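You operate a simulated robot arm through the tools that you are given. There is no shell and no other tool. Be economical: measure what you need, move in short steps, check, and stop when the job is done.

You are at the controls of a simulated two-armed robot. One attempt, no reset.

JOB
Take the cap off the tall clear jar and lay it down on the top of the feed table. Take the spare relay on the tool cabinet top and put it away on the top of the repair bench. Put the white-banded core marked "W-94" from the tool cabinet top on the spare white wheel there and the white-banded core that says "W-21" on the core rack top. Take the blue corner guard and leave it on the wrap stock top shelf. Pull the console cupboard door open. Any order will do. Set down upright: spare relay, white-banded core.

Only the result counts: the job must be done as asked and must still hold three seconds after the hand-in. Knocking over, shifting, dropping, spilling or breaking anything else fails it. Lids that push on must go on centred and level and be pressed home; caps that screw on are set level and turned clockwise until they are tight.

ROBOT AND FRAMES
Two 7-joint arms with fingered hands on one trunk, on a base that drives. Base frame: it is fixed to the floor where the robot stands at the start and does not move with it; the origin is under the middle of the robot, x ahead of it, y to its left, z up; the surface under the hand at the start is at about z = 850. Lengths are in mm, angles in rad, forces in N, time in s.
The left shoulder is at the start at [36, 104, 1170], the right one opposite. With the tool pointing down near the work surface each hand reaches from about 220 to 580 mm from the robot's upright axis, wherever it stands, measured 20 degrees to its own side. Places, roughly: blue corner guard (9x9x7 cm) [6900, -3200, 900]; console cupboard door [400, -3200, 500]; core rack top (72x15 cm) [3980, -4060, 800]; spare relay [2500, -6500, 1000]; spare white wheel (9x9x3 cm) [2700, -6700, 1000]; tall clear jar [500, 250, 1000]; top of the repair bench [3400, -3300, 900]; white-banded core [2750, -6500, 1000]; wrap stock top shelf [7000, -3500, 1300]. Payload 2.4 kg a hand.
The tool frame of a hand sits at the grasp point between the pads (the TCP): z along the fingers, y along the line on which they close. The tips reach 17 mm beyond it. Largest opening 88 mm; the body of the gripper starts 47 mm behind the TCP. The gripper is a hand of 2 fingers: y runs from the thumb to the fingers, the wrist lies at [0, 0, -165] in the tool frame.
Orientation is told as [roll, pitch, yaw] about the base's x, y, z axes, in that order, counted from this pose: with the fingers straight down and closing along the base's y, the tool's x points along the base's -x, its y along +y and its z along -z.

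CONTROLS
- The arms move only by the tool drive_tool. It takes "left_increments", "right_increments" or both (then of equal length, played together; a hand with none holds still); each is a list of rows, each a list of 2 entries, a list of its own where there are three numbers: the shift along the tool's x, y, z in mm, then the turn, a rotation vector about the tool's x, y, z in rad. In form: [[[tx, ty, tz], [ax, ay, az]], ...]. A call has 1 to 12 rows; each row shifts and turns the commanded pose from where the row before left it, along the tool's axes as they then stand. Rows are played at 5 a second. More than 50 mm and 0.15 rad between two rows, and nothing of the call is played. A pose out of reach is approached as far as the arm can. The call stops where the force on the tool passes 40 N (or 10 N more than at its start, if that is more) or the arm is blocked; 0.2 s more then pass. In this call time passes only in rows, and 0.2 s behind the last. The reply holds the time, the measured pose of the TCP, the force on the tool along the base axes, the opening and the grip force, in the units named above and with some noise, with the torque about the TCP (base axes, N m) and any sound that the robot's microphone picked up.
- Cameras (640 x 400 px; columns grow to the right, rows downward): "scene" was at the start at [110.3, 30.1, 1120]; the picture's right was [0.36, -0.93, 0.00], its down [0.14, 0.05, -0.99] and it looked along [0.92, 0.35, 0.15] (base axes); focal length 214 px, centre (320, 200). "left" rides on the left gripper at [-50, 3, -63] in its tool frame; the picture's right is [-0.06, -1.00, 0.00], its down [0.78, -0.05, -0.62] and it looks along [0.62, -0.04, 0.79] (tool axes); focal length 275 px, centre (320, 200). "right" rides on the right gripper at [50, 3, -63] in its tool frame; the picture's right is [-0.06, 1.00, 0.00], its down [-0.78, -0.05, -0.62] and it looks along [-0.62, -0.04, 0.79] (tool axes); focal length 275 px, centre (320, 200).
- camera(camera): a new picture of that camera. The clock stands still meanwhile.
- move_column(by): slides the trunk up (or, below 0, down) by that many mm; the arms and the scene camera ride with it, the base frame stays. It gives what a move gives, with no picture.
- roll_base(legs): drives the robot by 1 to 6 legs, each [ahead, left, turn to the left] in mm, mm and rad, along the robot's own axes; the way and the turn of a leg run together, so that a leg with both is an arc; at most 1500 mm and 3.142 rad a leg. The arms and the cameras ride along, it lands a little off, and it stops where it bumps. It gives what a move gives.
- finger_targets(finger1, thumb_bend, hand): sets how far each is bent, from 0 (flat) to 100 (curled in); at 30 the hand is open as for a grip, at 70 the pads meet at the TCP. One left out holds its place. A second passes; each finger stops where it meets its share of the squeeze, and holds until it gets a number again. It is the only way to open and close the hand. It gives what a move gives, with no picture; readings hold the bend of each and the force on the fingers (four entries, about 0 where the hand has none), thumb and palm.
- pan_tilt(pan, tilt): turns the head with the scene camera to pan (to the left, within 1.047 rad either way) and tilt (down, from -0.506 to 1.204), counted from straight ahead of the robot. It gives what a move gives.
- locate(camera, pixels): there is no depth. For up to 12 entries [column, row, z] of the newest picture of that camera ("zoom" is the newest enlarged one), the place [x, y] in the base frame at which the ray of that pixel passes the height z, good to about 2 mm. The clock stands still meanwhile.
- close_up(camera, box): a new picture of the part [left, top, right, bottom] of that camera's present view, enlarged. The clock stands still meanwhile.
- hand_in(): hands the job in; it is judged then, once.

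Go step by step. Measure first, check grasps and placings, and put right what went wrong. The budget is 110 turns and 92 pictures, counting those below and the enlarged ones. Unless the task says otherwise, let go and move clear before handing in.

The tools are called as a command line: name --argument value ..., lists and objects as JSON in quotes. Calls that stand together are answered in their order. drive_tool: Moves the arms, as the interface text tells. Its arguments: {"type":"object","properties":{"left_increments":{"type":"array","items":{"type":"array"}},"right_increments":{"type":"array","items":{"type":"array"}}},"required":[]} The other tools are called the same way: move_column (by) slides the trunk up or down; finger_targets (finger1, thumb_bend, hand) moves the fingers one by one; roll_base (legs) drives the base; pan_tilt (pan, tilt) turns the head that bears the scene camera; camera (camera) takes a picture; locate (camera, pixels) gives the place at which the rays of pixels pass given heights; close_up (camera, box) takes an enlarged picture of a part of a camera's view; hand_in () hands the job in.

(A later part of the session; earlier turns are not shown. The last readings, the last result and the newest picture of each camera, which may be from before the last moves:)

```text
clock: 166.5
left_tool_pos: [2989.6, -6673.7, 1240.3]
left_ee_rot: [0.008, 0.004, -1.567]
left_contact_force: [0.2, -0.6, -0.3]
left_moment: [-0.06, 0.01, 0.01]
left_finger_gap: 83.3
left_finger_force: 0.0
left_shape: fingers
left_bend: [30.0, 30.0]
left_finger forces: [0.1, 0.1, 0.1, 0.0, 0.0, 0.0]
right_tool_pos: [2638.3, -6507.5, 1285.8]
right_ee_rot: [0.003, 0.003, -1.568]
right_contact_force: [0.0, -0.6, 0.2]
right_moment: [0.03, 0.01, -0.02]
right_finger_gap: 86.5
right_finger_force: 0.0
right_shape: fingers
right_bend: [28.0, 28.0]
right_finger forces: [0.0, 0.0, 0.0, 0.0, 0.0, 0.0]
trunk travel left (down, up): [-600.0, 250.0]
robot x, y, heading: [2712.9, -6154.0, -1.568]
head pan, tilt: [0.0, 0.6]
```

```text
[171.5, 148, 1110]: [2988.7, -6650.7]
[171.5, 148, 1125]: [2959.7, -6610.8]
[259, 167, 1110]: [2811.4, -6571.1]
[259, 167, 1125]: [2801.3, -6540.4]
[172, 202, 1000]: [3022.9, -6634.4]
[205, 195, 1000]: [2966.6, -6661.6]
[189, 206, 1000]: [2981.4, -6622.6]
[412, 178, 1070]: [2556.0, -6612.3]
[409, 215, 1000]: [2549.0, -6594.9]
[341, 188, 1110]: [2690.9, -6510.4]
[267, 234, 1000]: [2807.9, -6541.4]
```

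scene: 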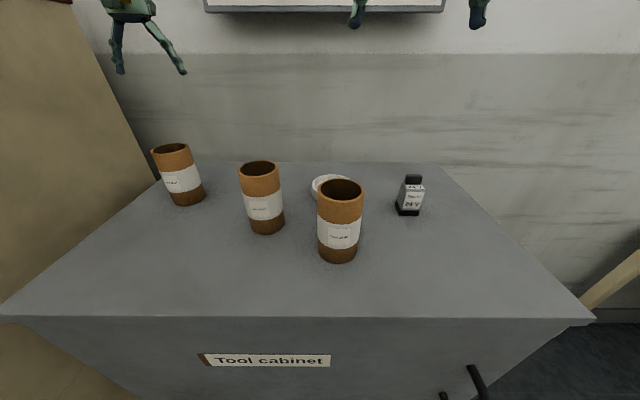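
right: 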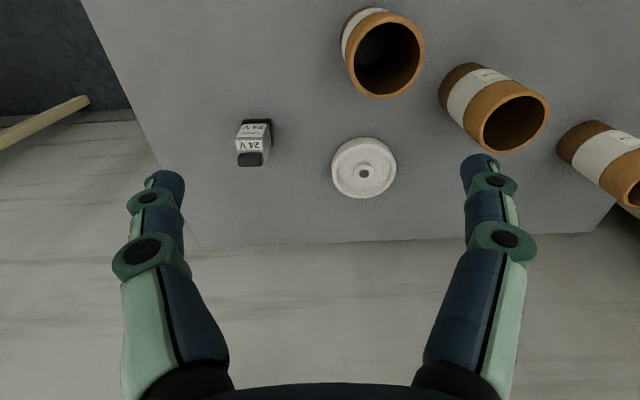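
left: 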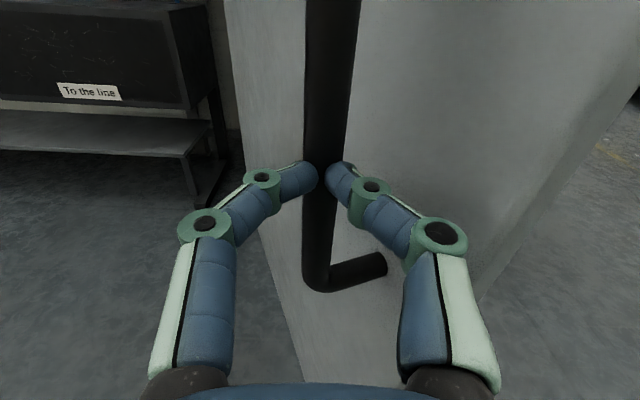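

W-94 is at (2989, -6651), W-21 (2811, -6570), wheel (2690, -6665), relay (2551, -6612), cores 110 tall. The left hand goes over W-94, down to z = 1088 and closes.

drive_tool --left_increments '[[[23, 0, 0], [0, 0, 0]], [[0, 0, 40], [0, 0, 0]], [[0, 0, 40], [0, 0, 0]], [[0, 0, 40], [0, 0, 0]], [[0, 0, 32], [0, 0, 0]]]'

finger_targets --hand "left" --finger1 48 --thumb_bend 48

camera --camera "left"

```text
clock: 167.7
left_tool_pos: [2990.2, -6648.3, 1087.1]
left_ee_rot: [0.008, 0.003, -1.568]
left_contact_force: [0.5, -0.2, 0.2]
left_moment: [0.01, 0.01, 0.0]
left_finger_gap: 83.6
left_finger_force: 0.0
left_shape: fingers
left_bend: [30.0, 30.0]
left_finger forces: [0.0, 0.0, 0.0, 0.0, 0.0, 0.0]
right_tool_pos: [2638.5, -6504.5, 1285.9]
right_ee_rot: [0.004, 0.002, -1.567]
right_contact_force: [0.8, 0.1, 0.3]
right_moment: [-0.03, -0.01, -0.01]
right_finger_gap: 86.4
right_finger_force: 0.0
right_shape: fingers
right_bend: [28.0, 28.0]
right_finger forces: [0.1, 0.0, 0.1, 0.1, 0.0, 0.0]
trunk travel left (down, up): [-600.0, 250.0]
robot x, y, heading: [2713.0, -6159.3, -1.571]
head pan, tilt: [0.0, 0.6]
```

```text
clock: 168.7
left_tool_pos: [2989.9, -6649.2, 1089.1]
left_ee_rot: [0.01, 0.002, -1.569]
left_contact_force: [-0.3, 0.4, 0.5]
left_moment: [-0.02, -0.01, -0.01]
left_finger_gap: 52.6
left_finger_force: 4.2
left_shape: fingers
left_bend: [47.0, 47.0]
left_finger forces: [4.2, 0.0, 0.0, 0.1, 4.0, 0.0]
right_tool_pos: [2637.7, -6505.7, 1284.8]
right_ee_rot: [0.004, 0.001, -1.567]
right_contact_force: [0.5, -1.3, 0.0]
right_moment: [0.0, 0.02, 0.02]
right_finger_gap: 86.3
right_finger_force: 0.0
right_shape: fingers
right_bend: [28.0, 28.0]
right_finger forces: [0.0, 0.0, 0.1, 0.1, 0.1, 0.1]
trunk travel left (down, up): [-600.0, 250.0]
robot x, y, heading: [2714.1, -6156.4, -1.565]
head pan, tilt: [0.0, 0.6]
```

```text
27 pictures are left
```

left: 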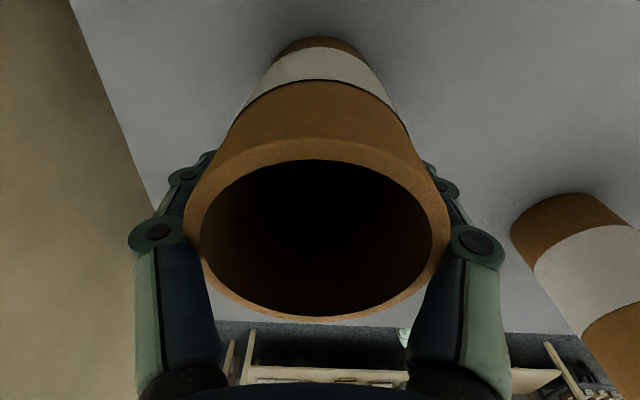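

The grip is centred. I firm it, move the right hand out of the way, lift W-94 clear (bottom at ~1160) and carry it over the wheel.

finger_targets --hand "left" --finger1 54 --thumb_bend 54

drive_tool --left_increments '[[[0, 0, -20], [0, 0, 0]], [[0, 0, -45], [0, 0, 0]], [[0, 0, -45], [0, 0, 0]], [[0, 0, -50], [0, 0, 0]], [[-2, -30, 0], [0, 0, 0]], [[-2, -45, 0], [0, 0, 0]], [[-2, -45, 0], [0, 0, 0]], [[-2, -45, 0], [0, 0, 0]], [[-2, -45, 0], [0, 0, 0]], [[-3, -45, 0], [0, 0, 0]], [[-3, -45, 0], [0, 0, 0]]]' --right_increments '[[[30, -35, 0], [0, 0, 0]], [[30, -35, 0], [0, 0, 0]], [[30, -35, 0], [0, 0, 0]], [[30, -35, 0], [0, 0, 0]], [[0, 0, 0], [0, 0, 0]], [[0, 0, 0], [0, 0, 0]], [[0, 0, 0], [0, 0, 0]], [[0, 0, 0], [0, 0, 0]], [[0, 0, 0], [0, 0, 0]], [[0, 0, 0], [0, 0, 0]], [[0, 0, 0], [0, 0, 0]]]'

camera --camera "left"

camera --camera "scene"

```text
clock: 169.7
left_tool_pos: [2990.6, -6648.1, 1088.1]
left_ee_rot: [0.009, 0.002, -1.568]
left_contact_force: [-0.3, 0.1, 1.3]
left_moment: [-0.01, 0.04, 0.02]
left_finger_gap: 50.9
left_finger_force: 6.3
left_shape: fingers
left_bend: [48.0, 50.0]
left_finger forces: [6.7, 0.0, 0.0, 0.0, 6.9, 0.1]
right_tool_pos: [2638.4, -6505.5, 1285.8]
right_ee_rot: [0.003, 0.003, -1.567]
right_contact_force: [-0.2, 0.3, -0.2]
right_moment: [0.0, 0.04, 0.01]
right_finger_gap: 86.6
right_finger_force: 0.0
right_shape: fingers
right_bend: [28.0, 28.0]
right_finger forces: [0.0, 0.0, 0.1, 0.0, 0.0, 0.1]
trunk travel left (down, up): [-600.0, 250.0]
robot x, y, heading: [2716.7, -6161.5, -1.565]
head pan, tilt: [0.0, 0.6]
```

```text
clock: 172.1
left_tool_pos: [2692.3, -6664.3, 1243.7]
left_ee_rot: [0.009, 0.002, -1.566]
left_contact_force: [0.9, -0.4, 0.2]
left_moment: [0.03, 0.01, -0.01]
left_finger_gap: 50.1
left_finger_force: 6.0
left_shape: fingers
left_bend: [48.0, 50.0]
left_finger forces: [5.9, 0.0, 0.0, 0.0, 5.8, 0.0]
left hand out of reach, approached as far as the arm can: row 8, 11
right_tool_pos: [2500.2, -6382.5, 1285.7]
right_ee_rot: [0.003, 0.001, -1.566]
right_contact_force: [-0.5, 0.3, -0.2]
right_moment: [0.0, 0.01, 0.04]
right_finger_gap: 86.2
right_finger_force: 0.1
right_shape: fingers
right_bend: [28.0, 28.0]
right_finger forces: [0.1, 0.0, 0.0, 0.0, 0.0, 0.0]
trunk travel left (down, up): [-600.0, 250.0]
robot x, y, heading: [2716.0, -6158.2, -1.564]
head pan, tilt: [0.0, 0.6]
```

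```text
26 pictures are left
```

left: 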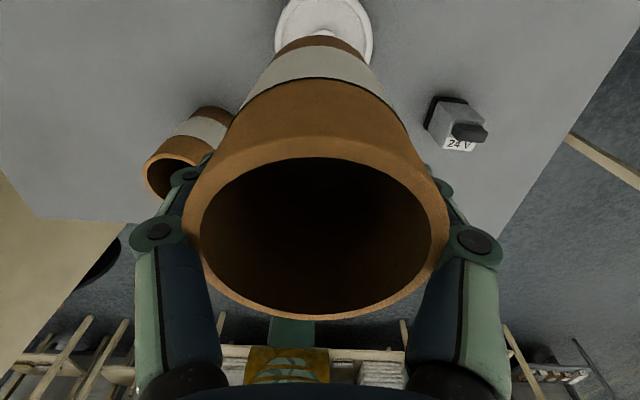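

```text
25 pictures are left
```

scene: 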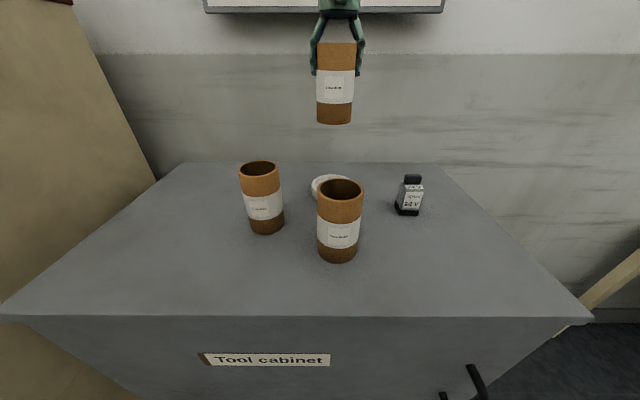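

W-94 hangs vertical over the wheel, (2691, -6666) against the wheel's (2690, -6666). I lower it 138 mm, then feel for the seat.

drive_tool --left_increments '[[[0, 0, 45], [0, 0, 0]], [[0, 0, 45], [0, 0, 0]], [[0, 0, 25], [0, 0, 0]], [[0, 0, 13], [0, 0, 0]], [[0, 0, 3], [0, 0, 0]], [[0, 0, 3], [0, 0, 0]]]'

camera --camera "left"

```text
clock: 173.5
left_tool_pos: [2696.1, -6658.4, 1111.1]
left_ee_rot: [0.007, 0.001, -1.567]
left_contact_force: [-0.9, -1.0, 9.0]
left_moment: [0.04, 0.08, 0.0]
left_finger_gap: 50.1
left_finger_force: 7.1
left_shape: fingers
left_bend: [49.0, 50.0]
left_finger forces: [6.9, 0.0, 0.0, 0.0, 7.4, 0.0]
left hand out of reach, approached as far as the arm can: row 4
right_tool_pos: [2501.7, -6382.8, 1285.8]
right_ee_rot: [0.005, 0.002, -1.569]
right_contact_force: [0.2, 0.3, 0.5]
right_moment: [0.01, 0.01, 0.05]
right_finger_gap: 86.4
right_finger_force: 0.2
right_shape: fingers
right_bend: [28.0, 28.0]
right_finger forces: [0.1, 0.0, 0.0, 0.1, 0.1, 0.0]
trunk travel left (down, up): [-600.0, 250.0]
robot x, y, heading: [2716.1, -6160.0, -1.566]
head pan, tilt: [0.0, 0.6]
```

```text
24 pictures are left
```

left: 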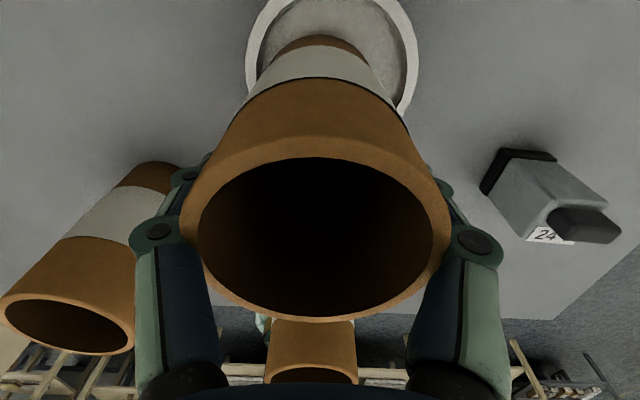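

It touched at bottom ≈ 1022 while the arm's reach limit pulled it to (2696, -6658), so it rests off-centre on the rim. I lift 30, bring the base 40 mm nearer, and re-aim.

drive_tool --left_increments '[[[0, 0, -30], [0, 0, 0]]]'

roll_base --legs '[[40, -20, 0]]'

```text
clock: 173.9
left_tool_pos: [2692.2, -6657.7, 1138.8]
left_ee_rot: [0.009, 0.004, -1.566]
left_contact_force: [0.8, -0.1, -1.3]
left_moment: [-0.01, 0.01, 0.01]
left_finger_gap: 50.0
left_finger_force: 6.2
left_shape: fingers
left_bend: [48.0, 50.0]
left_finger forces: [5.8, 0.0, 0.0, 0.1, 5.7, 0.1]
right_tool_pos: [2500.7, -6382.5, 1284.8]
right_ee_rot: [0.003, -0.001, -1.568]
right_contact_force: [0.1, 1.0, -0.2]
right_moment: [0.01, -0.02, 0.02]
right_finger_gap: 86.5
right_finger_force: 0.2
right_shape: fingers
right_bend: [28.0, 28.0]
right_finger forces: [0.0, 0.0, 0.1, 0.0, 0.0, 0.1]
trunk travel left (down, up): [-600.0, 250.0]
robot x, y, heading: [2713.7, -6156.5, -1.566]
head pan, tilt: [0.0, 0.6]
```

```text
clock: 174.7
left_tool_pos: [2690.5, -6667.1, 1138.8]
left_ee_rot: [0.007, 0.001, -1.555]
left_contact_force: [-1.0, 0.0, -0.1]
left_moment: [-0.01, 0.01, -0.02]
left_finger_gap: 50.1
left_finger_force: 5.8
left_shape: fingers
left_bend: [48.0, 50.0]
left_finger forces: [5.8, 0.0, 0.0, 0.1, 5.7, 0.0]
right_tool_pos: [2495.8, -6394.8, 1285.5]
right_ee_rot: [0.003, 0.0, -1.555]
right_contact_force: [0.2, 0.2, 0.9]
right_moment: [0.01, -0.02, -0.04]
right_finger_gap: 86.4
right_finger_force: 0.0
right_shape: fingers
right_bend: [28.0, 28.0]
right_finger forces: [0.1, 0.0, 0.0, 0.0, 0.0, 0.0]
trunk travel left (down, up): [-600.0, 250.0]
robot x, y, heading: [2707.7, -6169.4, -1.556]
head pan, tilt: [0.0, 0.6]
stopped in leg 1: the robot was blocked; the commanded pose is now the measured one
```

The base has come up against the cabinet and stopped, but the hand is now at (2690, -6667). I trim 3 mm and lower with the trunk, which keeps the arm's shape.

drive_tool --left_increments '[[[3, 0, 0], [0, 0, 0]]]'

move_column --by -22

camera --camera "left"

```text
clock: 175.1
left_tool_pos: [2689.7, -6665.5, 1138.9]
left_ee_rot: [0.008, 0.002, -1.553]
left_contact_force: [0.5, -0.6, -0.9]
left_moment: [-0.01, 0.0, 0.0]
left_finger_gap: 49.7
left_finger_force: 6.0
left_shape: fingers
left_bend: [48.0, 50.0]
left_finger forces: [5.7, 0.0, 0.1, 0.0, 5.7, 0.1]
right_tool_pos: [2496.0, -6395.7, 1284.8]
right_ee_rot: [0.004, 0.001, -1.556]
right_contact_force: [0.5, -0.6, -0.2]
right_moment: [0.03, 0.01, 0.01]
right_finger_gap: 86.2
right_finger_force: 0.1
right_shape: fingers
right_bend: [28.0, 28.0]
right_finger forces: [0.0, 0.0, 0.0, 0.1, 0.0, 0.1]
trunk travel left (down, up): [-600.0, 250.0]
robot x, y, heading: [2709.1, -6170.2, -1.557]
head pan, tilt: [0.0, 0.6]
```

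```text
clock: 175.8
left_tool_pos: [2690.8, -6665.9, 1118.1]
left_ee_rot: [0.009, 0.003, -1.555]
left_contact_force: [0.6, -0.1, -0.8]
left_moment: [-0.02, -0.01, 0.02]
left_finger_gap: 50.1
left_finger_force: 5.8
left_shape: fingers
left_bend: [48.0, 50.0]
left_finger forces: [5.8, 0.1, 0.0, 0.1, 5.8, 0.1]
right_tool_pos: [2496.4, -6395.8, 1262.9]
right_ee_rot: [0.004, 0.003, -1.554]
right_contact_force: [-0.5, 0.5, -0.1]
right_moment: [0.03, 0.0, 0.01]
right_finger_gap: 86.0
right_finger_force: 0.1
right_shape: fingers
right_bend: [28.0, 28.0]
right_finger forces: [0.1, 0.0, 0.0, 0.0, 0.1, 0.1]
trunk travel left (down, up): [-578.0, 272.0]
robot x, y, heading: [2706.7, -6164.6, -1.555]
head pan, tilt: [0.0, 0.6]
```

```text
23 pictures are left
```

left: 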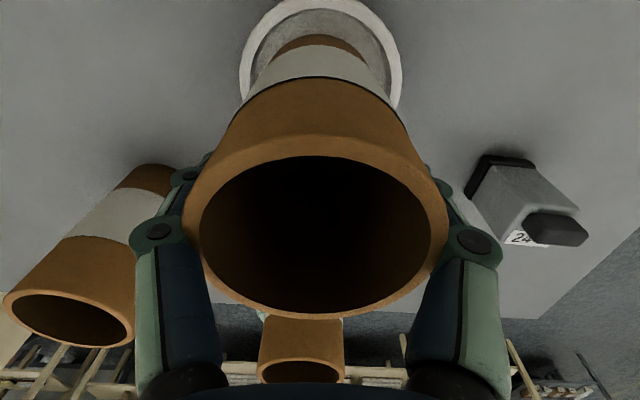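

The wheel's rim (columns 240–403) is centred on the core (col 320). I lower further by trunk in small steps.

move_column --by -10

move_column --by -6

camera --camera "left"

```text
clock: 176.4
left_tool_pos: [2690.8, -6666.1, 1109.9]
left_ee_rot: [0.007, -0.003, -1.556]
left_contact_force: [0.9, -2.9, 18.6]
left_moment: [0.01, 0.02, 0.08]
left_finger_gap: 50.3
left_finger_force: 11.0
left_shape: fingers
left_bend: [51.0, 51.0]
left_finger forces: [11.8, 0.1, 0.0, 0.1, 9.5, 0.0]
right_tool_pos: [2496.0, -6393.9, 1253.7]
right_ee_rot: [0.003, 0.0, -1.555]
right_contact_force: [0.2, 1.1, -0.3]
right_moment: [-0.01, 0.01, 0.03]
right_finger_gap: 86.2
right_finger_force: 0.2
right_shape: fingers
right_bend: [28.0, 28.0]
right_finger forces: [0.0, 0.1, 0.0, 0.1, 0.0, 0.0]
trunk travel left (down, up): [-568.0, 282.0]
robot x, y, heading: [2706.4, -6167.9, -1.556]
head pan, tilt: [0.0, 0.6]
```

```text
clock: 176.9
left_tool_pos: [2689.4, -6666.6, 1107.6]
left_ee_rot: [0.006, -0.011, -1.554]
left_contact_force: [-0.2, 2.8, 18.2]
left_moment: [-0.06, -0.15, 0.07]
left_finger_gap: 51.2
left_finger_force: 14.2
left_shape: fingers
left_bend: [53.0, 52.0]
left_finger forces: [16.5, 0.1, 0.0, 0.0, 11.3, 0.1]
right_tool_pos: [2497.2, -6394.3, 1246.6]
right_ee_rot: [0.003, 0.0, -1.554]
right_contact_force: [-0.4, 0.3, -0.2]
right_moment: [-0.01, -0.01, 0.05]
right_finger_gap: 86.3
right_finger_force: 0.1
right_shape: fingers
right_bend: [28.0, 28.0]
right_finger forces: [0.0, 0.0, 0.0, 0.0, 0.0, 0.0]
trunk travel left (down, up): [-563.0, 287.0]
robot x, y, heading: [2706.5, -6170.2, -1.553]
head pan, tilt: [0.0, 0.6]
stopped: the force on the tool passed its limit at 43 N (the readings are from after the stop); the commanded pose is now the measured one
```

```text
22 pictures are left
```

left: 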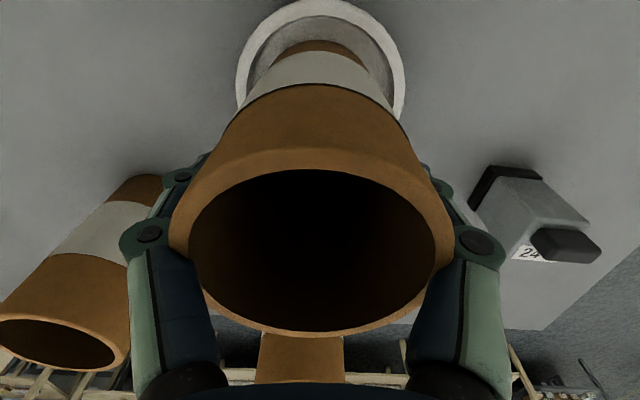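

Firm seating on the wheel (18 N, bottom at about 1022) with the core's base inside the rim. I open the hand and rise with the trunk, then check from the scene camera.

finger_targets --hand "left" --finger1 29 --thumb_bend 29

move_column --by 150

close_up --camera "scene" --box '[220, 180, 440, 320]'

camera --camera "left"

```text
clock: 177.9
left_tool_pos: [2690.7, -6667.8, 1104.2]
left_ee_rot: [0.007, -0.004, -1.555]
left_contact_force: [0.6, 0.9, 2.4]
left_moment: [-0.02, -0.03, -0.05]
left_finger_gap: 88.7
left_finger_force: 1.2
left_shape: fingers
left_bend: [28.0, 28.0]
left_finger forces: [2.2, 0.0, 0.1, 0.0, 0.5, 0.0]
right_tool_pos: [2496.5, -6395.6, 1249.2]
right_ee_rot: [0.003, 0.0, -1.556]
right_contact_force: [-0.6, -0.1, 0.6]
right_moment: [-0.02, 0.03, 0.03]
right_finger_gap: 86.3
right_finger_force: 0.0
right_shape: fingers
right_bend: [28.0, 28.0]
right_finger forces: [0.0, 0.0, 0.0, 0.0, 0.0, 0.0]
trunk travel left (down, up): [-563.0, 287.0]
robot x, y, heading: [2706.7, -6169.6, -1.553]
head pan, tilt: [0.0, 0.6]
```

```text
clock: 179.6
left_tool_pos: [2689.6, -6667.2, 1255.3]
left_ee_rot: [0.008, -0.005, -1.555]
left_contact_force: [0.6, 0.9, -0.3]
left_moment: [-0.02, 0.02, 0.02]
left_finger_gap: 86.8
left_finger_force: 0.0
left_shape: fingers
left_bend: [28.0, 28.0]
left_finger forces: [0.0, 0.0, 0.1, 0.1, 0.0, 0.0]
right_tool_pos: [2497.6, -6394.9, 1397.0]
right_ee_rot: [0.004, 0.001, -1.555]
right_contact_force: [0.3, 0.0, 0.2]
right_moment: [-0.04, 0.0, 0.0]
right_finger_gap: 86.2
right_finger_force: 0.1
right_shape: fingers
right_bend: [28.0, 28.0]
right_finger forces: [0.1, 0.0, 0.0, 0.0, 0.0, 0.0]
trunk travel left (down, up): [-713.0, 137.0]
robot x, y, heading: [2708.1, -6173.7, -1.556]
head pan, tilt: [0.0, 0.6]
```

```text
2.86 times, centred on (330, 250) of scene
```

zoom: 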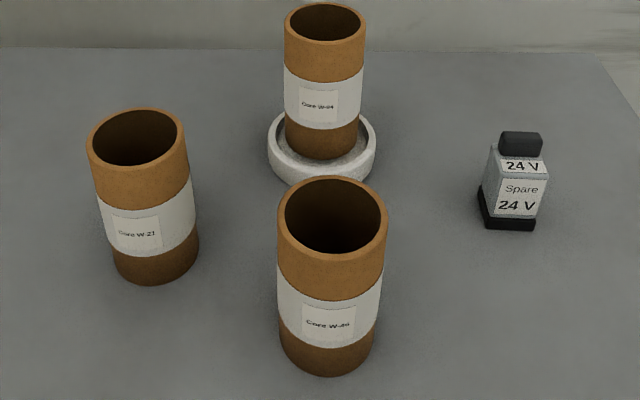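

```text
20 pictures are left
```

left: 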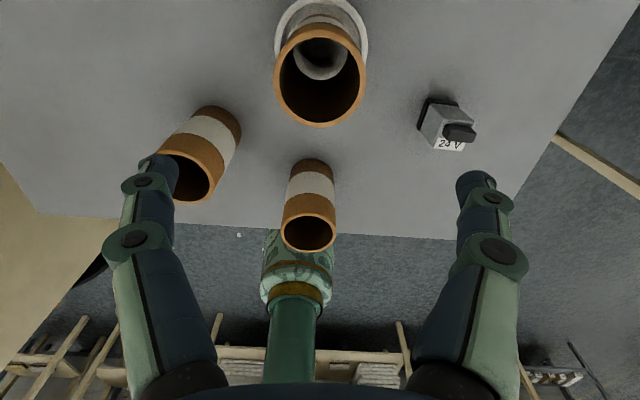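

W-94 stands centred in the wheel's dish. Next the left hand goes over W-21 and the right hand over the relay, then the trunk lowers 100.

drive_tool --left_increments '[[[32, 41, 0], [0, 0, 0]], [[32, 41, 0], [0, 0, 0]], [[31, 40.5, 0], [0, 0, 0]], [[0, 0, 0], [0, 0, 0]], [[0, 0, 0], [0, 0, 0]], [[0, 0, 0], [0, 0, 0]]]' --right_increments '[[[-37, 8.5, 0], [0, 0, 0]], [[-37, 8.5, 0], [0, 0, 0]], [[-36, 8.5, 15], [0, 0, 0]], [[-36, 8.5, 30], [0, 0, 0]], [[-36, 8.5, 30], [0, 0, 0]], [[-36, 8, 30], [0, 0, 0]]]'

move_column --by -90

camera --camera "right"

camera --camera "left"

```text
refused: row 1 steps farther than a row can; nothing moved
```

```text
clock: 180.9
left_tool_pos: [2689.5, -6666.5, 1164.9]
left_ee_rot: [0.007, -0.006, -1.556]
left_contact_force: [-0.5, -0.3, 0.1]
left_moment: [-0.03, 0.01, -0.01]
left_finger_gap: 86.9
left_finger_force: 0.1
left_shape: fingers
left_bend: [28.0, 28.0]
left_finger forces: [0.1, 0.1, 0.1, 0.0, 0.0, 0.0]
right_tool_pos: [2495.9, -6395.4, 1308.3]
right_ee_rot: [0.003, -0.001, -1.554]
right_contact_force: [0.4, 0.1, 0.0]
right_moment: [0.03, -0.01, 0.02]
right_finger_gap: 86.3
right_finger_force: 0.1
right_shape: fingers
right_bend: [28.0, 28.0]
right_finger forces: [0.0, 0.0, 0.0, 0.0, 0.1, 0.0]
trunk travel left (down, up): [-623.0, 227.0]
robot x, y, heading: [2710.3, -6167.7, -1.554]
head pan, tilt: [0.0, 0.6]
```

```text
19 pictures are left
```

right: 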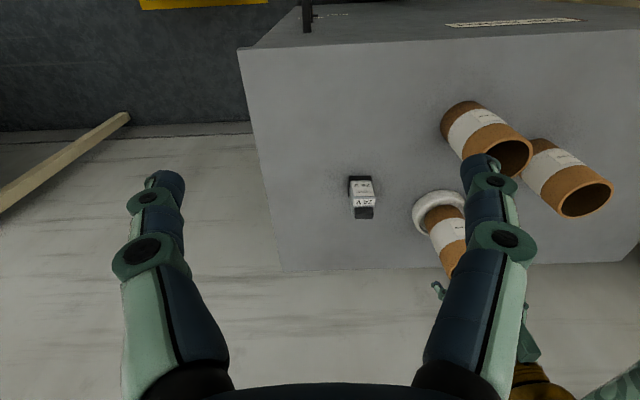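

```text
18 pictures are left
```

left: 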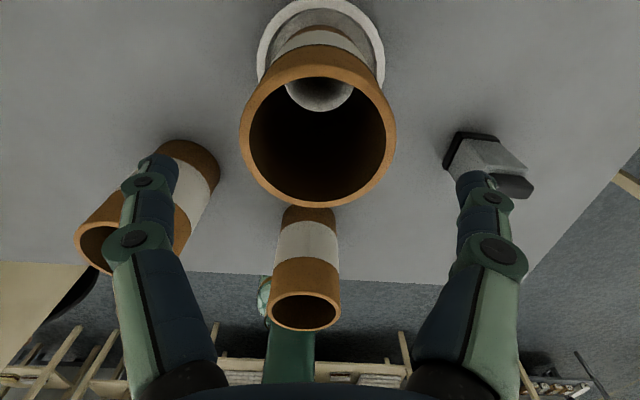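

Nothing moved in that refused arm call; only the trunk went down, still clear by ~15 mm. I resend with shorter rows, raising the left hand first.

drive_tool --left_increments '[[[0, 0, -30], [0, 0, 0]], [[23.75, 30.6, 0], [0, 0, 0]], [[23.75, 30.6, 0], [0, 0, 0]], [[23.75, 30.6, 0], [0, 0, 0]], [[23.75, 30.6, 0], [0, 0, 0]], [[0, 0, 0], [0, 0, 0]], [[0, 0, 0], [0, 0, 0]]]' --right_increments '[[[0, 0, 0], [0, 0, 0]], [[-43.6, 10, 0], [0, 0, 0]], [[-43.6, 10, 0], [0, 0, 0]], [[-43.6, 10, 0], [0, 0, 0]], [[-43.6, 10, 0], [0, 0, 0]], [[-43.6, 10, 0], [0, 0, 0]], [[0, 0, 40], [0, 0, 0]]]'

camera --camera "right"

```text
clock: 182.5
left_tool_pos: [2820.1, -6625.7, 1162.2]
left_ee_rot: [0.022, -0.018, -1.539]
left_contact_force: [0.0, 0.3, 0.0]
left_moment: [-0.02, 0.01, -0.04]
left_finger_gap: 87.0
left_finger_force: 0.0
left_shape: fingers
left_bend: [28.0, 28.0]
left_finger forces: [0.0, 0.1, 0.0, 0.0, 0.1, 0.1]
left hand out of reach, approached as far as the arm can: row 3, 4, 5
right_tool_pos: [2547.7, -6612.4, 1266.1]
right_ee_rot: [0.004, 0.001, -1.553]
right_contact_force: [-0.1, 0.3, 0.5]
right_moment: [0.01, -0.03, -0.02]
right_finger_gap: 86.7
right_finger_force: 0.1
right_shape: fingers
right_bend: [28.0, 28.0]
right_finger forces: [0.0, 0.1, 0.1, 0.0, 0.0, 0.0]
trunk travel left (down, up): [-623.0, 227.0]
robot x, y, heading: [2704.9, -6168.9, -1.561]
head pan, tilt: [0.0, 0.6]
```

```text
17 pictures are left
```

right: 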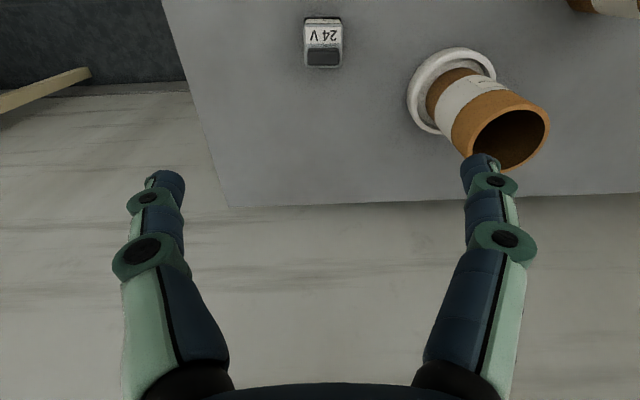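

The left arm balks at coming nearer, so I'll back the base for W-21 after grasping the relay. I check the relay's place at (323, 57) first.

locate --camera "right" --pixels '[[323, 57, 1070], [306, 57, 1070], [342, 57, 1070], [323, 20, 1000]]'

drive_tool --right_increments '[[[0, 0, 45], [0, 0, 0]], [[0, 0, 45], [0, 0, 0]], [[0, 0, 40], [0, 0, 0]]]'

camera --camera "right"

```text
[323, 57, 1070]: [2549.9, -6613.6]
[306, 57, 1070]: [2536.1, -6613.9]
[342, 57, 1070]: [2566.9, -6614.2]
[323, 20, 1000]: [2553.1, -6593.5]
```

```text
clock: 183.3
left_tool_pos: [2809.6, -6622.1, 1157.7]
left_ee_rot: [0.006, -0.006, -1.557]
left_contact_force: [0.7, 0.2, -0.2]
left_moment: [0.01, 0.01, 0.01]
left_finger_gap: 86.9
left_finger_force: 0.1
left_shape: fingers
left_bend: [28.0, 28.0]
left_finger forces: [0.0, 0.1, 0.0, 0.1, 0.0, 0.0]
right_tool_pos: [2548.7, -6611.7, 1138.3]
right_ee_rot: [0.004, 0.002, -1.554]
right_contact_force: [-0.3, 0.1, -0.3]
right_moment: [-0.03, 0.0, -0.03]
right_finger_gap: 86.5
right_finger_force: 0.1
right_shape: fingers
right_bend: [28.0, 28.0]
right_finger forces: [0.1, 0.1, 0.0, 0.0, 0.0, 0.1]
trunk travel left (down, up): [-623.0, 227.0]
robot x, y, heading: [2709.0, -6164.2, -1.55]
head pan, tilt: [0.0, 0.6]
```

```text
16 pictures are left
```

right: 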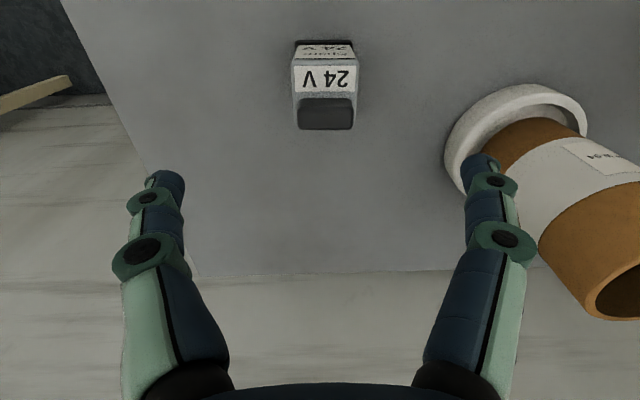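

The relay is centred (column 325). I descend to z 1040 and close on its body.

drive_tool --right_increments '[[[0, 2, 40], [0, 0, 0]], [[0, 0, 40], [0, 0, 0]], [[0, 0, 18], [0, 0, 0]]]'

finger_targets --hand "right" --finger1 66 --thumb_bend 66

drive_tool --right_increments '[[[0, 0, -10], [0, 0, 0]], [[0, 0, -45], [0, 0, 0]], [[0, 0, -45], [0, 0, 0]], [[0, 0, -45], [0, 0, 0]], [[0, 0, -45], [0, 0, 0]]]'

roll_base --legs '[[-52, 0, -0.018]]'

camera --camera "left"

camera --camera "scene"

```text
clock: 184.1
left_tool_pos: [2809.5, -6622.9, 1158.9]
left_ee_rot: [0.007, -0.008, -1.555]
left_contact_force: [-0.1, 0.1, -0.8]
left_moment: [0.01, -0.01, 0.0]
left_finger_gap: 86.9
left_finger_force: 0.0
left_shape: fingers
left_bend: [28.0, 28.0]
left_finger forces: [0.0, 0.0, 0.1, 0.1, 0.0, 0.0]
right_tool_pos: [2553.0, -6611.6, 1038.5]
right_ee_rot: [0.003, 0.002, -1.555]
right_contact_force: [0.1, 0.6, -0.4]
right_moment: [0.01, 0.0, 0.01]
right_finger_gap: 86.1
right_finger_force: 0.1
right_shape: fingers
right_bend: [28.0, 28.0]
right_finger forces: [0.0, 0.0, 0.1, 0.0, 0.0, 0.1]
trunk travel left (down, up): [-623.0, 227.0]
robot x, y, heading: [2707.1, -6169.1, -1.554]
head pan, tilt: [0.0, 0.6]
```

```text
clock: 185.1
left_tool_pos: [2811.5, -6621.3, 1159.6]
left_ee_rot: [0.008, -0.007, -1.555]
left_contact_force: [-0.5, -0.3, -1.4]
left_moment: [0.01, -0.01, 0.01]
left_finger_gap: 86.8
left_finger_force: 0.1
left_shape: fingers
left_bend: [28.0, 28.0]
left_finger forces: [0.0, 0.1, 0.1, 0.0, 0.0, 0.0]
right_tool_pos: [2553.7, -6611.5, 1038.6]
right_ee_rot: [0.003, 0.003, -1.555]
right_contact_force: [-0.1, 0.0, 0.7]
right_moment: [0.01, 0.01, -0.03]
right_finger_gap: 27.6
right_finger_force: 5.2
right_shape: fingers
right_bend: [54.0, 61.0]
right_finger forces: [5.1, 0.0, 0.0, 0.0, 5.1, 0.0]
trunk travel left (down, up): [-623.0, 227.0]
robot x, y, heading: [2707.8, -6166.9, -1.552]
head pan, tilt: [0.0, 0.6]
```

```text
clock: 186.3
left_tool_pos: [2810.0, -6622.6, 1159.6]
left_ee_rot: [0.006, -0.005, -1.555]
left_contact_force: [-1.0, -0.2, 0.4]
left_moment: [0.02, -0.01, 0.01]
left_finger_gap: 87.0
left_finger_force: 0.1
left_shape: fingers
left_bend: [28.0, 28.0]
left_finger forces: [0.0, 0.0, 0.0, 0.0, 0.0, 0.0]
right_tool_pos: [2552.8, -6612.0, 1230.4]
right_ee_rot: [0.003, 0.002, -1.556]
right_contact_force: [-0.9, -0.1, -0.3]
right_moment: [0.03, 0.0, 0.02]
right_finger_gap: 27.7
right_finger_force: 4.7
right_shape: fingers
right_bend: [54.0, 61.0]
right_finger forces: [5.1, 0.1, 0.0, 0.0, 5.1, 0.0]
trunk travel left (down, up): [-623.0, 227.0]
robot x, y, heading: [2709.5, -6165.2, -1.555]
head pan, tilt: [0.0, 0.6]
```

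```text
clock: 187.2
left_tool_pos: [2802.1, -6572.1, 1159.4]
left_ee_rot: [0.008, -0.008, -1.572]
left_contact_force: [-0.3, -1.1, -0.4]
left_moment: [-0.01, -0.01, 0.02]
left_finger_gap: 86.5
left_finger_force: 0.0
left_shape: fingers
left_bend: [28.0, 28.0]
left_finger forces: [0.0, 0.0, 0.1, 0.1, 0.0, 0.1]
right_tool_pos: [2544.6, -6556.1, 1229.7]
right_ee_rot: [0.003, -0.002, -1.571]
right_contact_force: [-0.1, -0.1, -0.6]
right_moment: [-0.03, 0.02, -0.03]
right_finger_gap: 27.7
right_finger_force: 5.3
right_shape: fingers
right_bend: [54.0, 61.0]
right_finger forces: [5.0, 0.0, 0.0, 0.0, 5.1, 0.1]
trunk travel left (down, up): [-623.0, 227.0]
robot x, y, heading: [2710.0, -6117.1, -1.57]
head pan, tilt: [0.0, 0.6]
```

```text
15 pictures are left
```

left: 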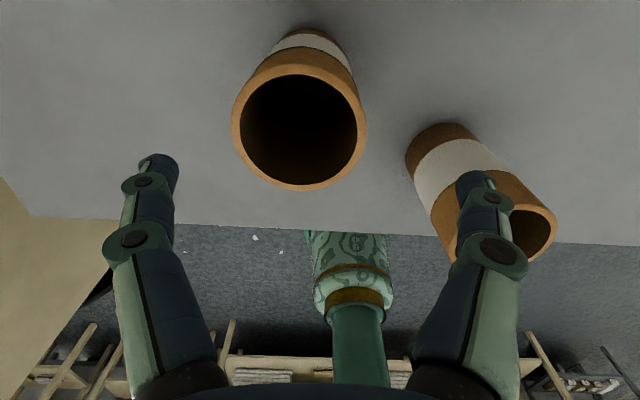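

```text
14 pictures are left
```

scene: 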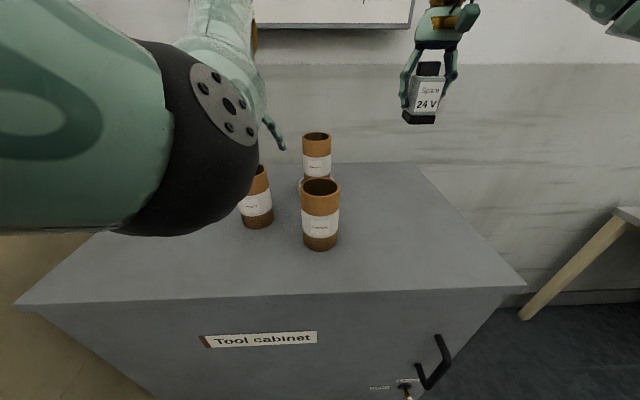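

The relay is firmly held (5 N). For W-21 the left view shows its rim centred at (299, 132); I locate it and come down.

locate --camera "left" --pixels '[[299, 132, 1110]]'

```text
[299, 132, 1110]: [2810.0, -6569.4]
```

drive_tool --left_increments '[[[3, 8, 0], [0, 0, 0]], [[0, 0, 36], [0, 0, 0]], [[0, 0, 35], [0, 0, 0]]]'

finger_targets --hand "left" --finger1 56 --thumb_bend 56

move_column --by 180

camera --camera "scene"

```text
clock: 188.0
left_tool_pos: [2809.3, -6569.7, 1085.8]
left_ee_rot: [0.006, -0.008, -1.571]
left_contact_force: [-0.6, -0.3, -1.1]
left_moment: [-0.01, 0.0, 0.01]
left_finger_gap: 86.9
left_finger_force: 0.1
left_shape: fingers
left_bend: [28.0, 28.0]
left_finger forces: [0.0, 0.1, 0.0, 0.0, 0.1, 0.0]
right_tool_pos: [2544.4, -6557.1, 1230.8]
right_ee_rot: [0.003, 0.001, -1.573]
right_contact_force: [-0.1, -1.1, -0.4]
right_moment: [0.0, 0.01, -0.03]
right_finger_gap: 27.6
right_finger_force: 5.5
right_shape: fingers
right_bend: [54.0, 61.0]
right_finger forces: [5.1, 0.0, 0.0, 0.1, 5.2, 0.0]
trunk travel left (down, up): [-623.0, 227.0]
robot x, y, heading: [2709.3, -6113.8, -1.573]
head pan, tilt: [0.0, 0.6]
```

```text
clock: 189.0
left_tool_pos: [2809.9, -6568.8, 1087.3]
left_ee_rot: [0.009, -0.008, -1.573]
left_contact_force: [0.3, -0.8, 4.2]
left_moment: [-0.02, 0.07, 0.02]
left_finger_gap: 51.1
left_finger_force: 10.0
left_shape: fingers
left_bend: [51.0, 51.0]
left_finger forces: [10.0, 0.1, 0.1, 0.1, 9.6, 0.0]
right_tool_pos: [2544.3, -6557.8, 1229.0]
right_ee_rot: [0.004, 0.001, -1.573]
right_contact_force: [-0.5, -0.3, -1.3]
right_moment: [-0.03, 0.02, -0.01]
right_finger_gap: 27.3
right_finger_force: 5.2
right_shape: fingers
right_bend: [54.0, 61.0]
right_finger forces: [5.1, 0.0, 0.0, 0.0, 5.1, 0.1]
trunk travel left (down, up): [-623.0, 227.0]
robot x, y, heading: [2705.8, -6118.2, -1.57]
head pan, tilt: [0.0, 0.6]
```

```text
clock: 191.0
left_tool_pos: [2811.1, -6569.7, 1267.6]
left_ee_rot: [0.01, -0.009, -1.572]
left_contact_force: [-0.7, 0.7, -1.0]
left_moment: [-0.01, -0.01, -0.02]
left_finger_gap: 51.2
left_finger_force: 8.8
left_shape: fingers
left_bend: [50.0, 51.0]
left_finger forces: [8.7, 0.0, 0.0, 0.0, 8.5, 0.0]
right_tool_pos: [2544.3, -6557.4, 1411.0]
right_ee_rot: [0.002, 0.002, -1.573]
right_contact_force: [0.6, 0.2, -1.3]
right_moment: [0.01, -0.01, -0.03]
right_finger_gap: 27.5
right_finger_force: 5.2
right_shape: fingers
right_bend: [54.0, 61.0]
right_finger forces: [5.0, 0.0, 0.1, 0.0, 5.2, 0.0]
trunk travel left (down, up): [-803.0, 47.0]
robot x, y, heading: [2705.6, -6119.6, -1.571]
head pan, tilt: [0.0, 0.6]
```

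```text
13 pictures are left
```

scene: 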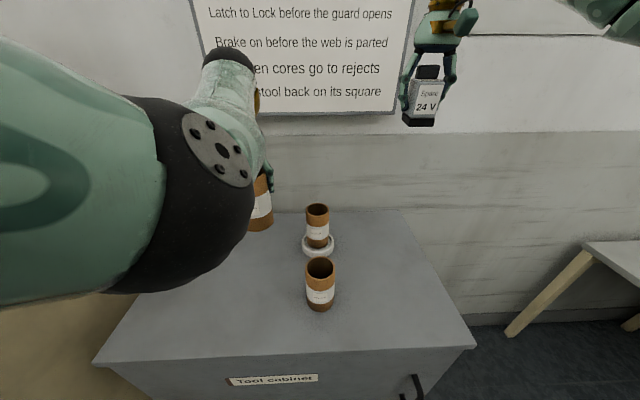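

Both are held, the tops of the cabinet are undisturbed. I back away, lower the trunk 250, and drive to face the core rack at (3980, -4060).

roll_base --legs '[[-1000, 0, 0], [0, 0, 1.571], [1275, 0, 0], [0, 0, 1.571]]'

move_column --by -250

pan_tilt --pan 0.0 --tilt 0.4

camera --camera "scene"

```text
clock: 209.9
left_tool_pos: [3894.4, -4680.8, 1267.3]
left_ee_rot: [0.007, -0.007, 1.572]
left_contact_force: [0.4, 0.1, 0.0]
left_moment: [-0.02, -0.01, 0.0]
left_finger_gap: 50.6
left_finger_force: 8.2
left_shape: fingers
left_bend: [50.0, 51.0]
left_finger forces: [8.1, 0.0, 0.0, 0.1, 7.9, 0.0]
right_tool_pos: [4161.7, -4691.5, 1409.4]
right_ee_rot: [0.004, 0.002, 1.57]
right_contact_force: [-1.4, -0.1, -0.8]
right_moment: [0.01, 0.01, 0.01]
right_finger_gap: 27.4
right_finger_force: 4.9
right_shape: fingers
right_bend: [54.0, 61.0]
right_finger forces: [4.8, 0.1, 0.0, 0.0, 5.0, 0.0]
trunk travel left (down, up): [-803.0, 47.0]
robot x, y, heading: [4000.1, -5132.7, 1.571]
head pan, tilt: [0.0, 0.6]
```

```text
clock: 212.5
left_tool_pos: [3894.7, -4681.1, 1017.5]
left_ee_rot: [0.009, -0.008, 1.572]
left_contact_force: [-0.1, 0.5, -0.7]
left_moment: [-0.02, 0.0, 0.0]
left_finger_gap: 50.7
left_finger_force: 7.7
left_shape: fingers
left_bend: [50.0, 51.0]
left_finger forces: [8.0, 0.0, 0.0, 0.1, 7.8, 0.0]
right_tool_pos: [4161.6, -4691.8, 1159.9]
right_ee_rot: [0.003, 0.002, 1.573]
right_contact_force: [-0.5, 0.0, -0.2]
right_moment: [0.03, 0.03, 0.0]
right_finger_gap: 27.6
right_finger_force: 5.4
right_shape: fingers
right_bend: [54.0, 61.0]
right_finger forces: [5.1, 0.0, 0.0, 0.0, 4.9, 0.0]
trunk travel left (down, up): [-553.0, 297.0]
robot x, y, heading: [3997.3, -5132.1, 1.566]
head pan, tilt: [0.0, 0.6]
```

```text
clock: 213.2
left_tool_pos: [3895.2, -4681.1, 1017.4]
left_ee_rot: [0.006, -0.009, 1.57]
left_contact_force: [0.2, 0.7, -1.4]
left_moment: [0.03, -0.01, 0.02]
left_finger_gap: 50.5
left_finger_force: 8.2
left_shape: fingers
left_bend: [50.0, 51.0]
left_finger forces: [8.0, 0.0, 0.1, 0.1, 7.8, 0.0]
right_tool_pos: [4162.0, -4692.2, 1159.2]
right_ee_rot: [0.004, 0.002, 1.571]
right_contact_force: [-0.5, 0.2, -0.8]
right_moment: [-0.04, 0.0, 0.0]
right_finger_gap: 27.7
right_finger_force: 5.2
right_shape: fingers
right_bend: [54.0, 61.0]
right_finger forces: [5.0, 0.0, 0.1, 0.0, 5.1, 0.0]
trunk travel left (down, up): [-553.0, 297.0]
robot x, y, heading: [4000.5, -5134.6, 1.575]
head pan, tilt: [0.0, 0.4]
```

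```text
12 pictures are left
```

scene: 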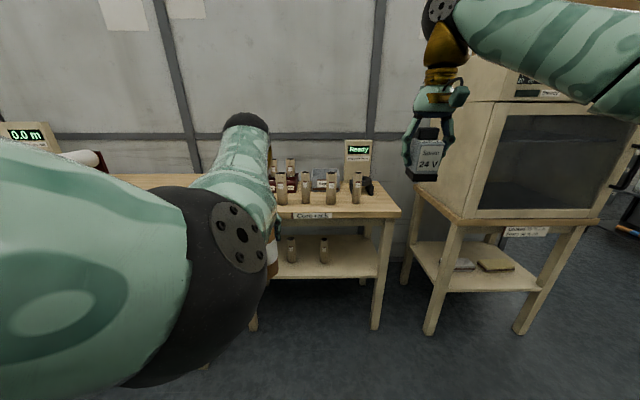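

The bench in front carries small items and a label at (312, 216). I zoom there to read it.

close_up --camera "scene" --box '[230, 130, 420, 260]'

locate --camera "scene" --pixels '[[399, 209, 800], [281, 205, 800], [357, 203, 800], [331, 204, 800], [306, 203, 800], [380, 185, 800], [376, 328, 0], [253, 330, 0], [295, 210, 800]]'

```text
3.08 times, centred on (325, 195) of scene
```

zoom: 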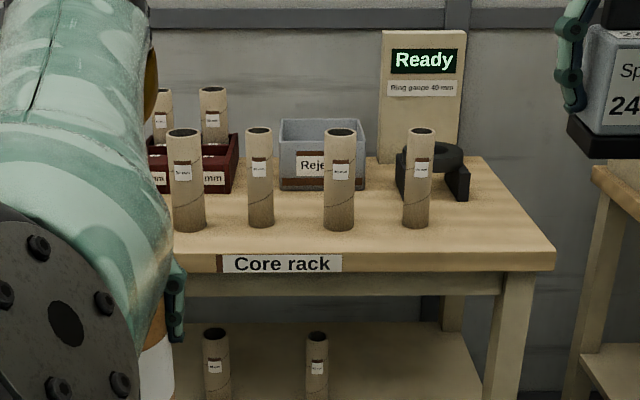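

```text
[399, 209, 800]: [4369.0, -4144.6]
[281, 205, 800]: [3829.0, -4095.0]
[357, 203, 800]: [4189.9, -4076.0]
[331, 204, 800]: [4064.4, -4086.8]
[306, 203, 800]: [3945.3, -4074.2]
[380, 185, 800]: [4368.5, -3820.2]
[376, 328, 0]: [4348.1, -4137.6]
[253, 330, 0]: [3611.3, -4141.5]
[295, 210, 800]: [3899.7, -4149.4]
```

The label reads "Core rack": table front y ≈ -4145, z 800, with four small cores at x 3829–4190 and free space at its right end, (4288, -4072). An oven stands right of it, so I draw the right hand back first and the left hand inward.

drive_tool --left_increments '[[[0, -20, 0], [0, 0, 0]], [[0, -20, 0], [0, 0, 0]], [[0, -10, 0], [0, 0, 0]], [[0, 0, 0], [0, 0, 0]]]' --right_increments '[[[40, 5, 0], [0, 0, 0]], [[40, 5, 0], [0, 0, 0]], [[40, 5, 0], [0, 0, 0]], [[30, 5, 0], [0, 0, 0]]]'

```text
clock: 214.2
left_tool_pos: [3942.3, -4679.0, 1017.6]
left_ee_rot: [0.016, -0.009, 1.575]
left_contact_force: [-0.5, -0.1, -1.3]
left_moment: [0.0, 0.01, 0.0]
left_finger_gap: 50.5
left_finger_force: 7.4
left_shape: fingers
left_bend: [50.0, 51.0]
left_finger forces: [8.0, 0.0, 0.1, 0.1, 7.8, 0.1]
right_tool_pos: [4143.0, -4844.9, 1161.0]
right_ee_rot: [0.004, 0.002, 1.571]
right_contact_force: [0.7, 0.7, -0.7]
right_moment: [0.0, -0.01, 0.0]
right_finger_gap: 27.5
right_finger_force: 4.6
right_shape: fingers
right_bend: [54.0, 61.0]
right_finger forces: [5.2, 0.1, 0.1, 0.0, 5.1, 0.0]
trunk travel left (down, up): [-553.0, 297.0]
robot x, y, heading: [3998.6, -5130.7, 1.571]
head pan, tilt: [0.0, 0.4]
```

Both obey. Now base right 346, then ahead 540 mm, stopping a little short.

roll_base --legs '[[0, -346, 0], [540, 0, 0]]'

camera --camera "left"

```text
clock: 219.1
left_tool_pos: [4304.2, -4147.9, 1016.1]
left_ee_rot: [0.007, -0.005, 1.55]
left_contact_force: [-0.6, 0.1, -0.8]
left_moment: [-0.01, 0.02, 0.02]
left_finger_gap: 50.3
left_finger_force: 8.2
left_shape: fingers
left_bend: [50.0, 51.0]
left_finger forces: [7.9, 0.1, 0.0, 0.0, 7.6, 0.0]
right_tool_pos: [4497.3, -4314.3, 1161.4]
right_ee_rot: [0.004, 0.002, 1.549]
right_contact_force: [0.9, -0.7, -1.6]
right_moment: [0.01, -0.03, 0.0]
right_finger_gap: 27.6
right_finger_force: 5.0
right_shape: fingers
right_bend: [54.0, 61.0]
right_finger forces: [5.1, 0.0, 0.0, 0.0, 5.2, 0.0]
trunk travel left (down, up): [-553.0, 297.0]
robot x, y, heading: [4348.2, -4602.8, 1.547]
head pan, tilt: [0.0, 0.4]
```

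```text
10 pictures are left
```

left: 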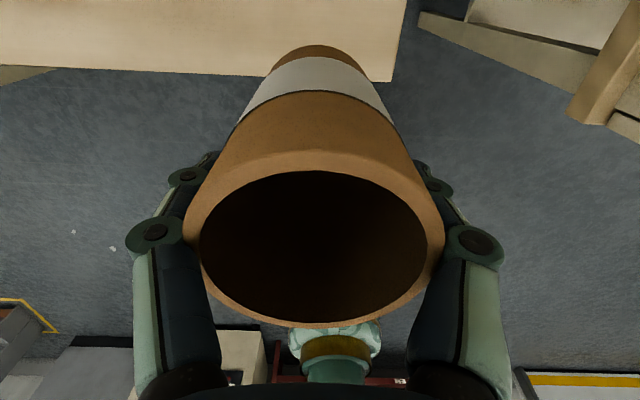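

The rack's right edge is at (392, 80). I bring the base 72 ahead and 20 left, then correct with the readings.

roll_base --legs '[[72, 20, 0.02]]'

locate --camera "left" --pixels '[[391, 81, 800], [225, 74, 800]]'

```text
clock: 220.2
left_tool_pos: [4276.2, -4076.5, 1015.8]
left_ee_rot: [0.01, -0.007, 1.568]
left_contact_force: [-0.6, 0.4, 0.0]
left_moment: [0.02, -0.03, 0.02]
left_finger_gap: 50.4
left_finger_force: 7.8
left_shape: fingers
left_bend: [50.0, 51.0]
left_finger forces: [7.9, 0.0, 0.0, 0.0, 7.6, 0.0]
right_tool_pos: [4471.1, -4240.1, 1161.6]
right_ee_rot: [0.002, 0.003, 1.569]
right_contact_force: [-0.4, -0.2, -0.3]
right_moment: [0.04, 0.04, 0.01]
right_finger_gap: 27.4
right_finger_force: 4.9
right_shape: fingers
right_bend: [54.0, 61.0]
right_finger forces: [5.1, 0.0, 0.0, 0.0, 5.1, 0.1]
trunk travel left (down, up): [-553.0, 297.0]
robot x, y, heading: [4326.9, -4531.7, 1.562]
head pan, tilt: [0.0, 0.4]
```

```text
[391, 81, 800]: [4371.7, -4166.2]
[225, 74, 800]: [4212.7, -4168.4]
```

The rack's top spans to x 4372, front y -4167. I shift 11 mm right to x ≈ 4287 and lower by trunk 118 mm, then touch down.

drive_tool --left_increments '[[[0, -11, 0], [0, 0, 0]]]'

move_column --by -118

camera --camera "left"

```text
clock: 220.6
left_tool_pos: [4285.9, -4077.5, 1017.3]
left_ee_rot: [0.011, -0.009, 1.573]
left_contact_force: [0.1, -0.5, -0.9]
left_moment: [0.0, 0.01, -0.01]
left_finger_gap: 50.5
left_finger_force: 7.9
left_shape: fingers
left_bend: [50.0, 51.0]
left_finger forces: [7.9, 0.0, 0.1, 0.1, 7.7, 0.1]
right_tool_pos: [4472.7, -4241.2, 1161.8]
right_ee_rot: [0.003, 0.003, 1.57]
right_contact_force: [-0.9, -0.4, 0.0]
right_moment: [0.02, 0.0, 0.03]
right_finger_gap: 27.7
right_finger_force: 5.5
right_shape: fingers
right_bend: [54.0, 61.0]
right_finger forces: [5.1, 0.0, 0.0, 0.0, 5.1, 0.1]
trunk travel left (down, up): [-553.0, 297.0]
robot x, y, heading: [4331.4, -4529.5, 1.572]
head pan, tilt: [0.0, 0.4]
```

```text
clock: 222.1
left_tool_pos: [4287.6, -4078.3, 899.2]
left_ee_rot: [0.009, -0.007, 1.568]
left_contact_force: [0.7, 0.0, -1.0]
left_moment: [-0.02, -0.01, 0.0]
left_finger_gap: 50.4
left_finger_force: 7.2
left_shape: fingers
left_bend: [50.0, 51.0]
left_finger forces: [7.9, 0.0, 0.1, 0.0, 7.6, 0.1]
right_tool_pos: [4472.5, -4242.7, 1044.4]
right_ee_rot: [0.003, 0.002, 1.569]
right_contact_force: [0.4, -0.3, -1.3]
right_moment: [-0.01, 0.01, -0.02]
right_finger_gap: 27.4
right_finger_force: 5.1
right_shape: fingers
right_bend: [54.0, 61.0]
right_finger forces: [5.1, 0.0, 0.0, 0.0, 5.1, 0.0]
trunk travel left (down, up): [-435.0, 415.0]
robot x, y, heading: [4332.6, -4529.7, 1.568]
head pan, tilt: [0.0, 0.4]
```

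```text
9 pictures are left
```

left: 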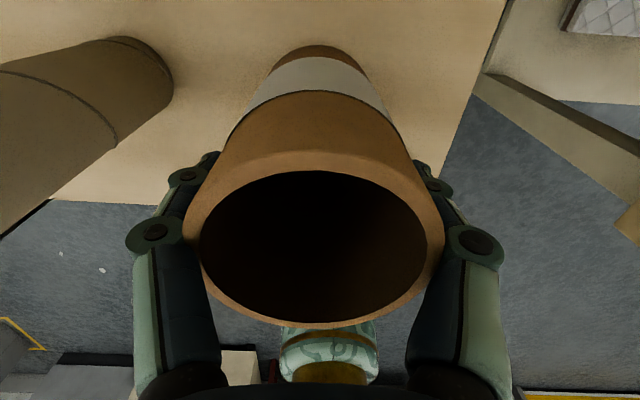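

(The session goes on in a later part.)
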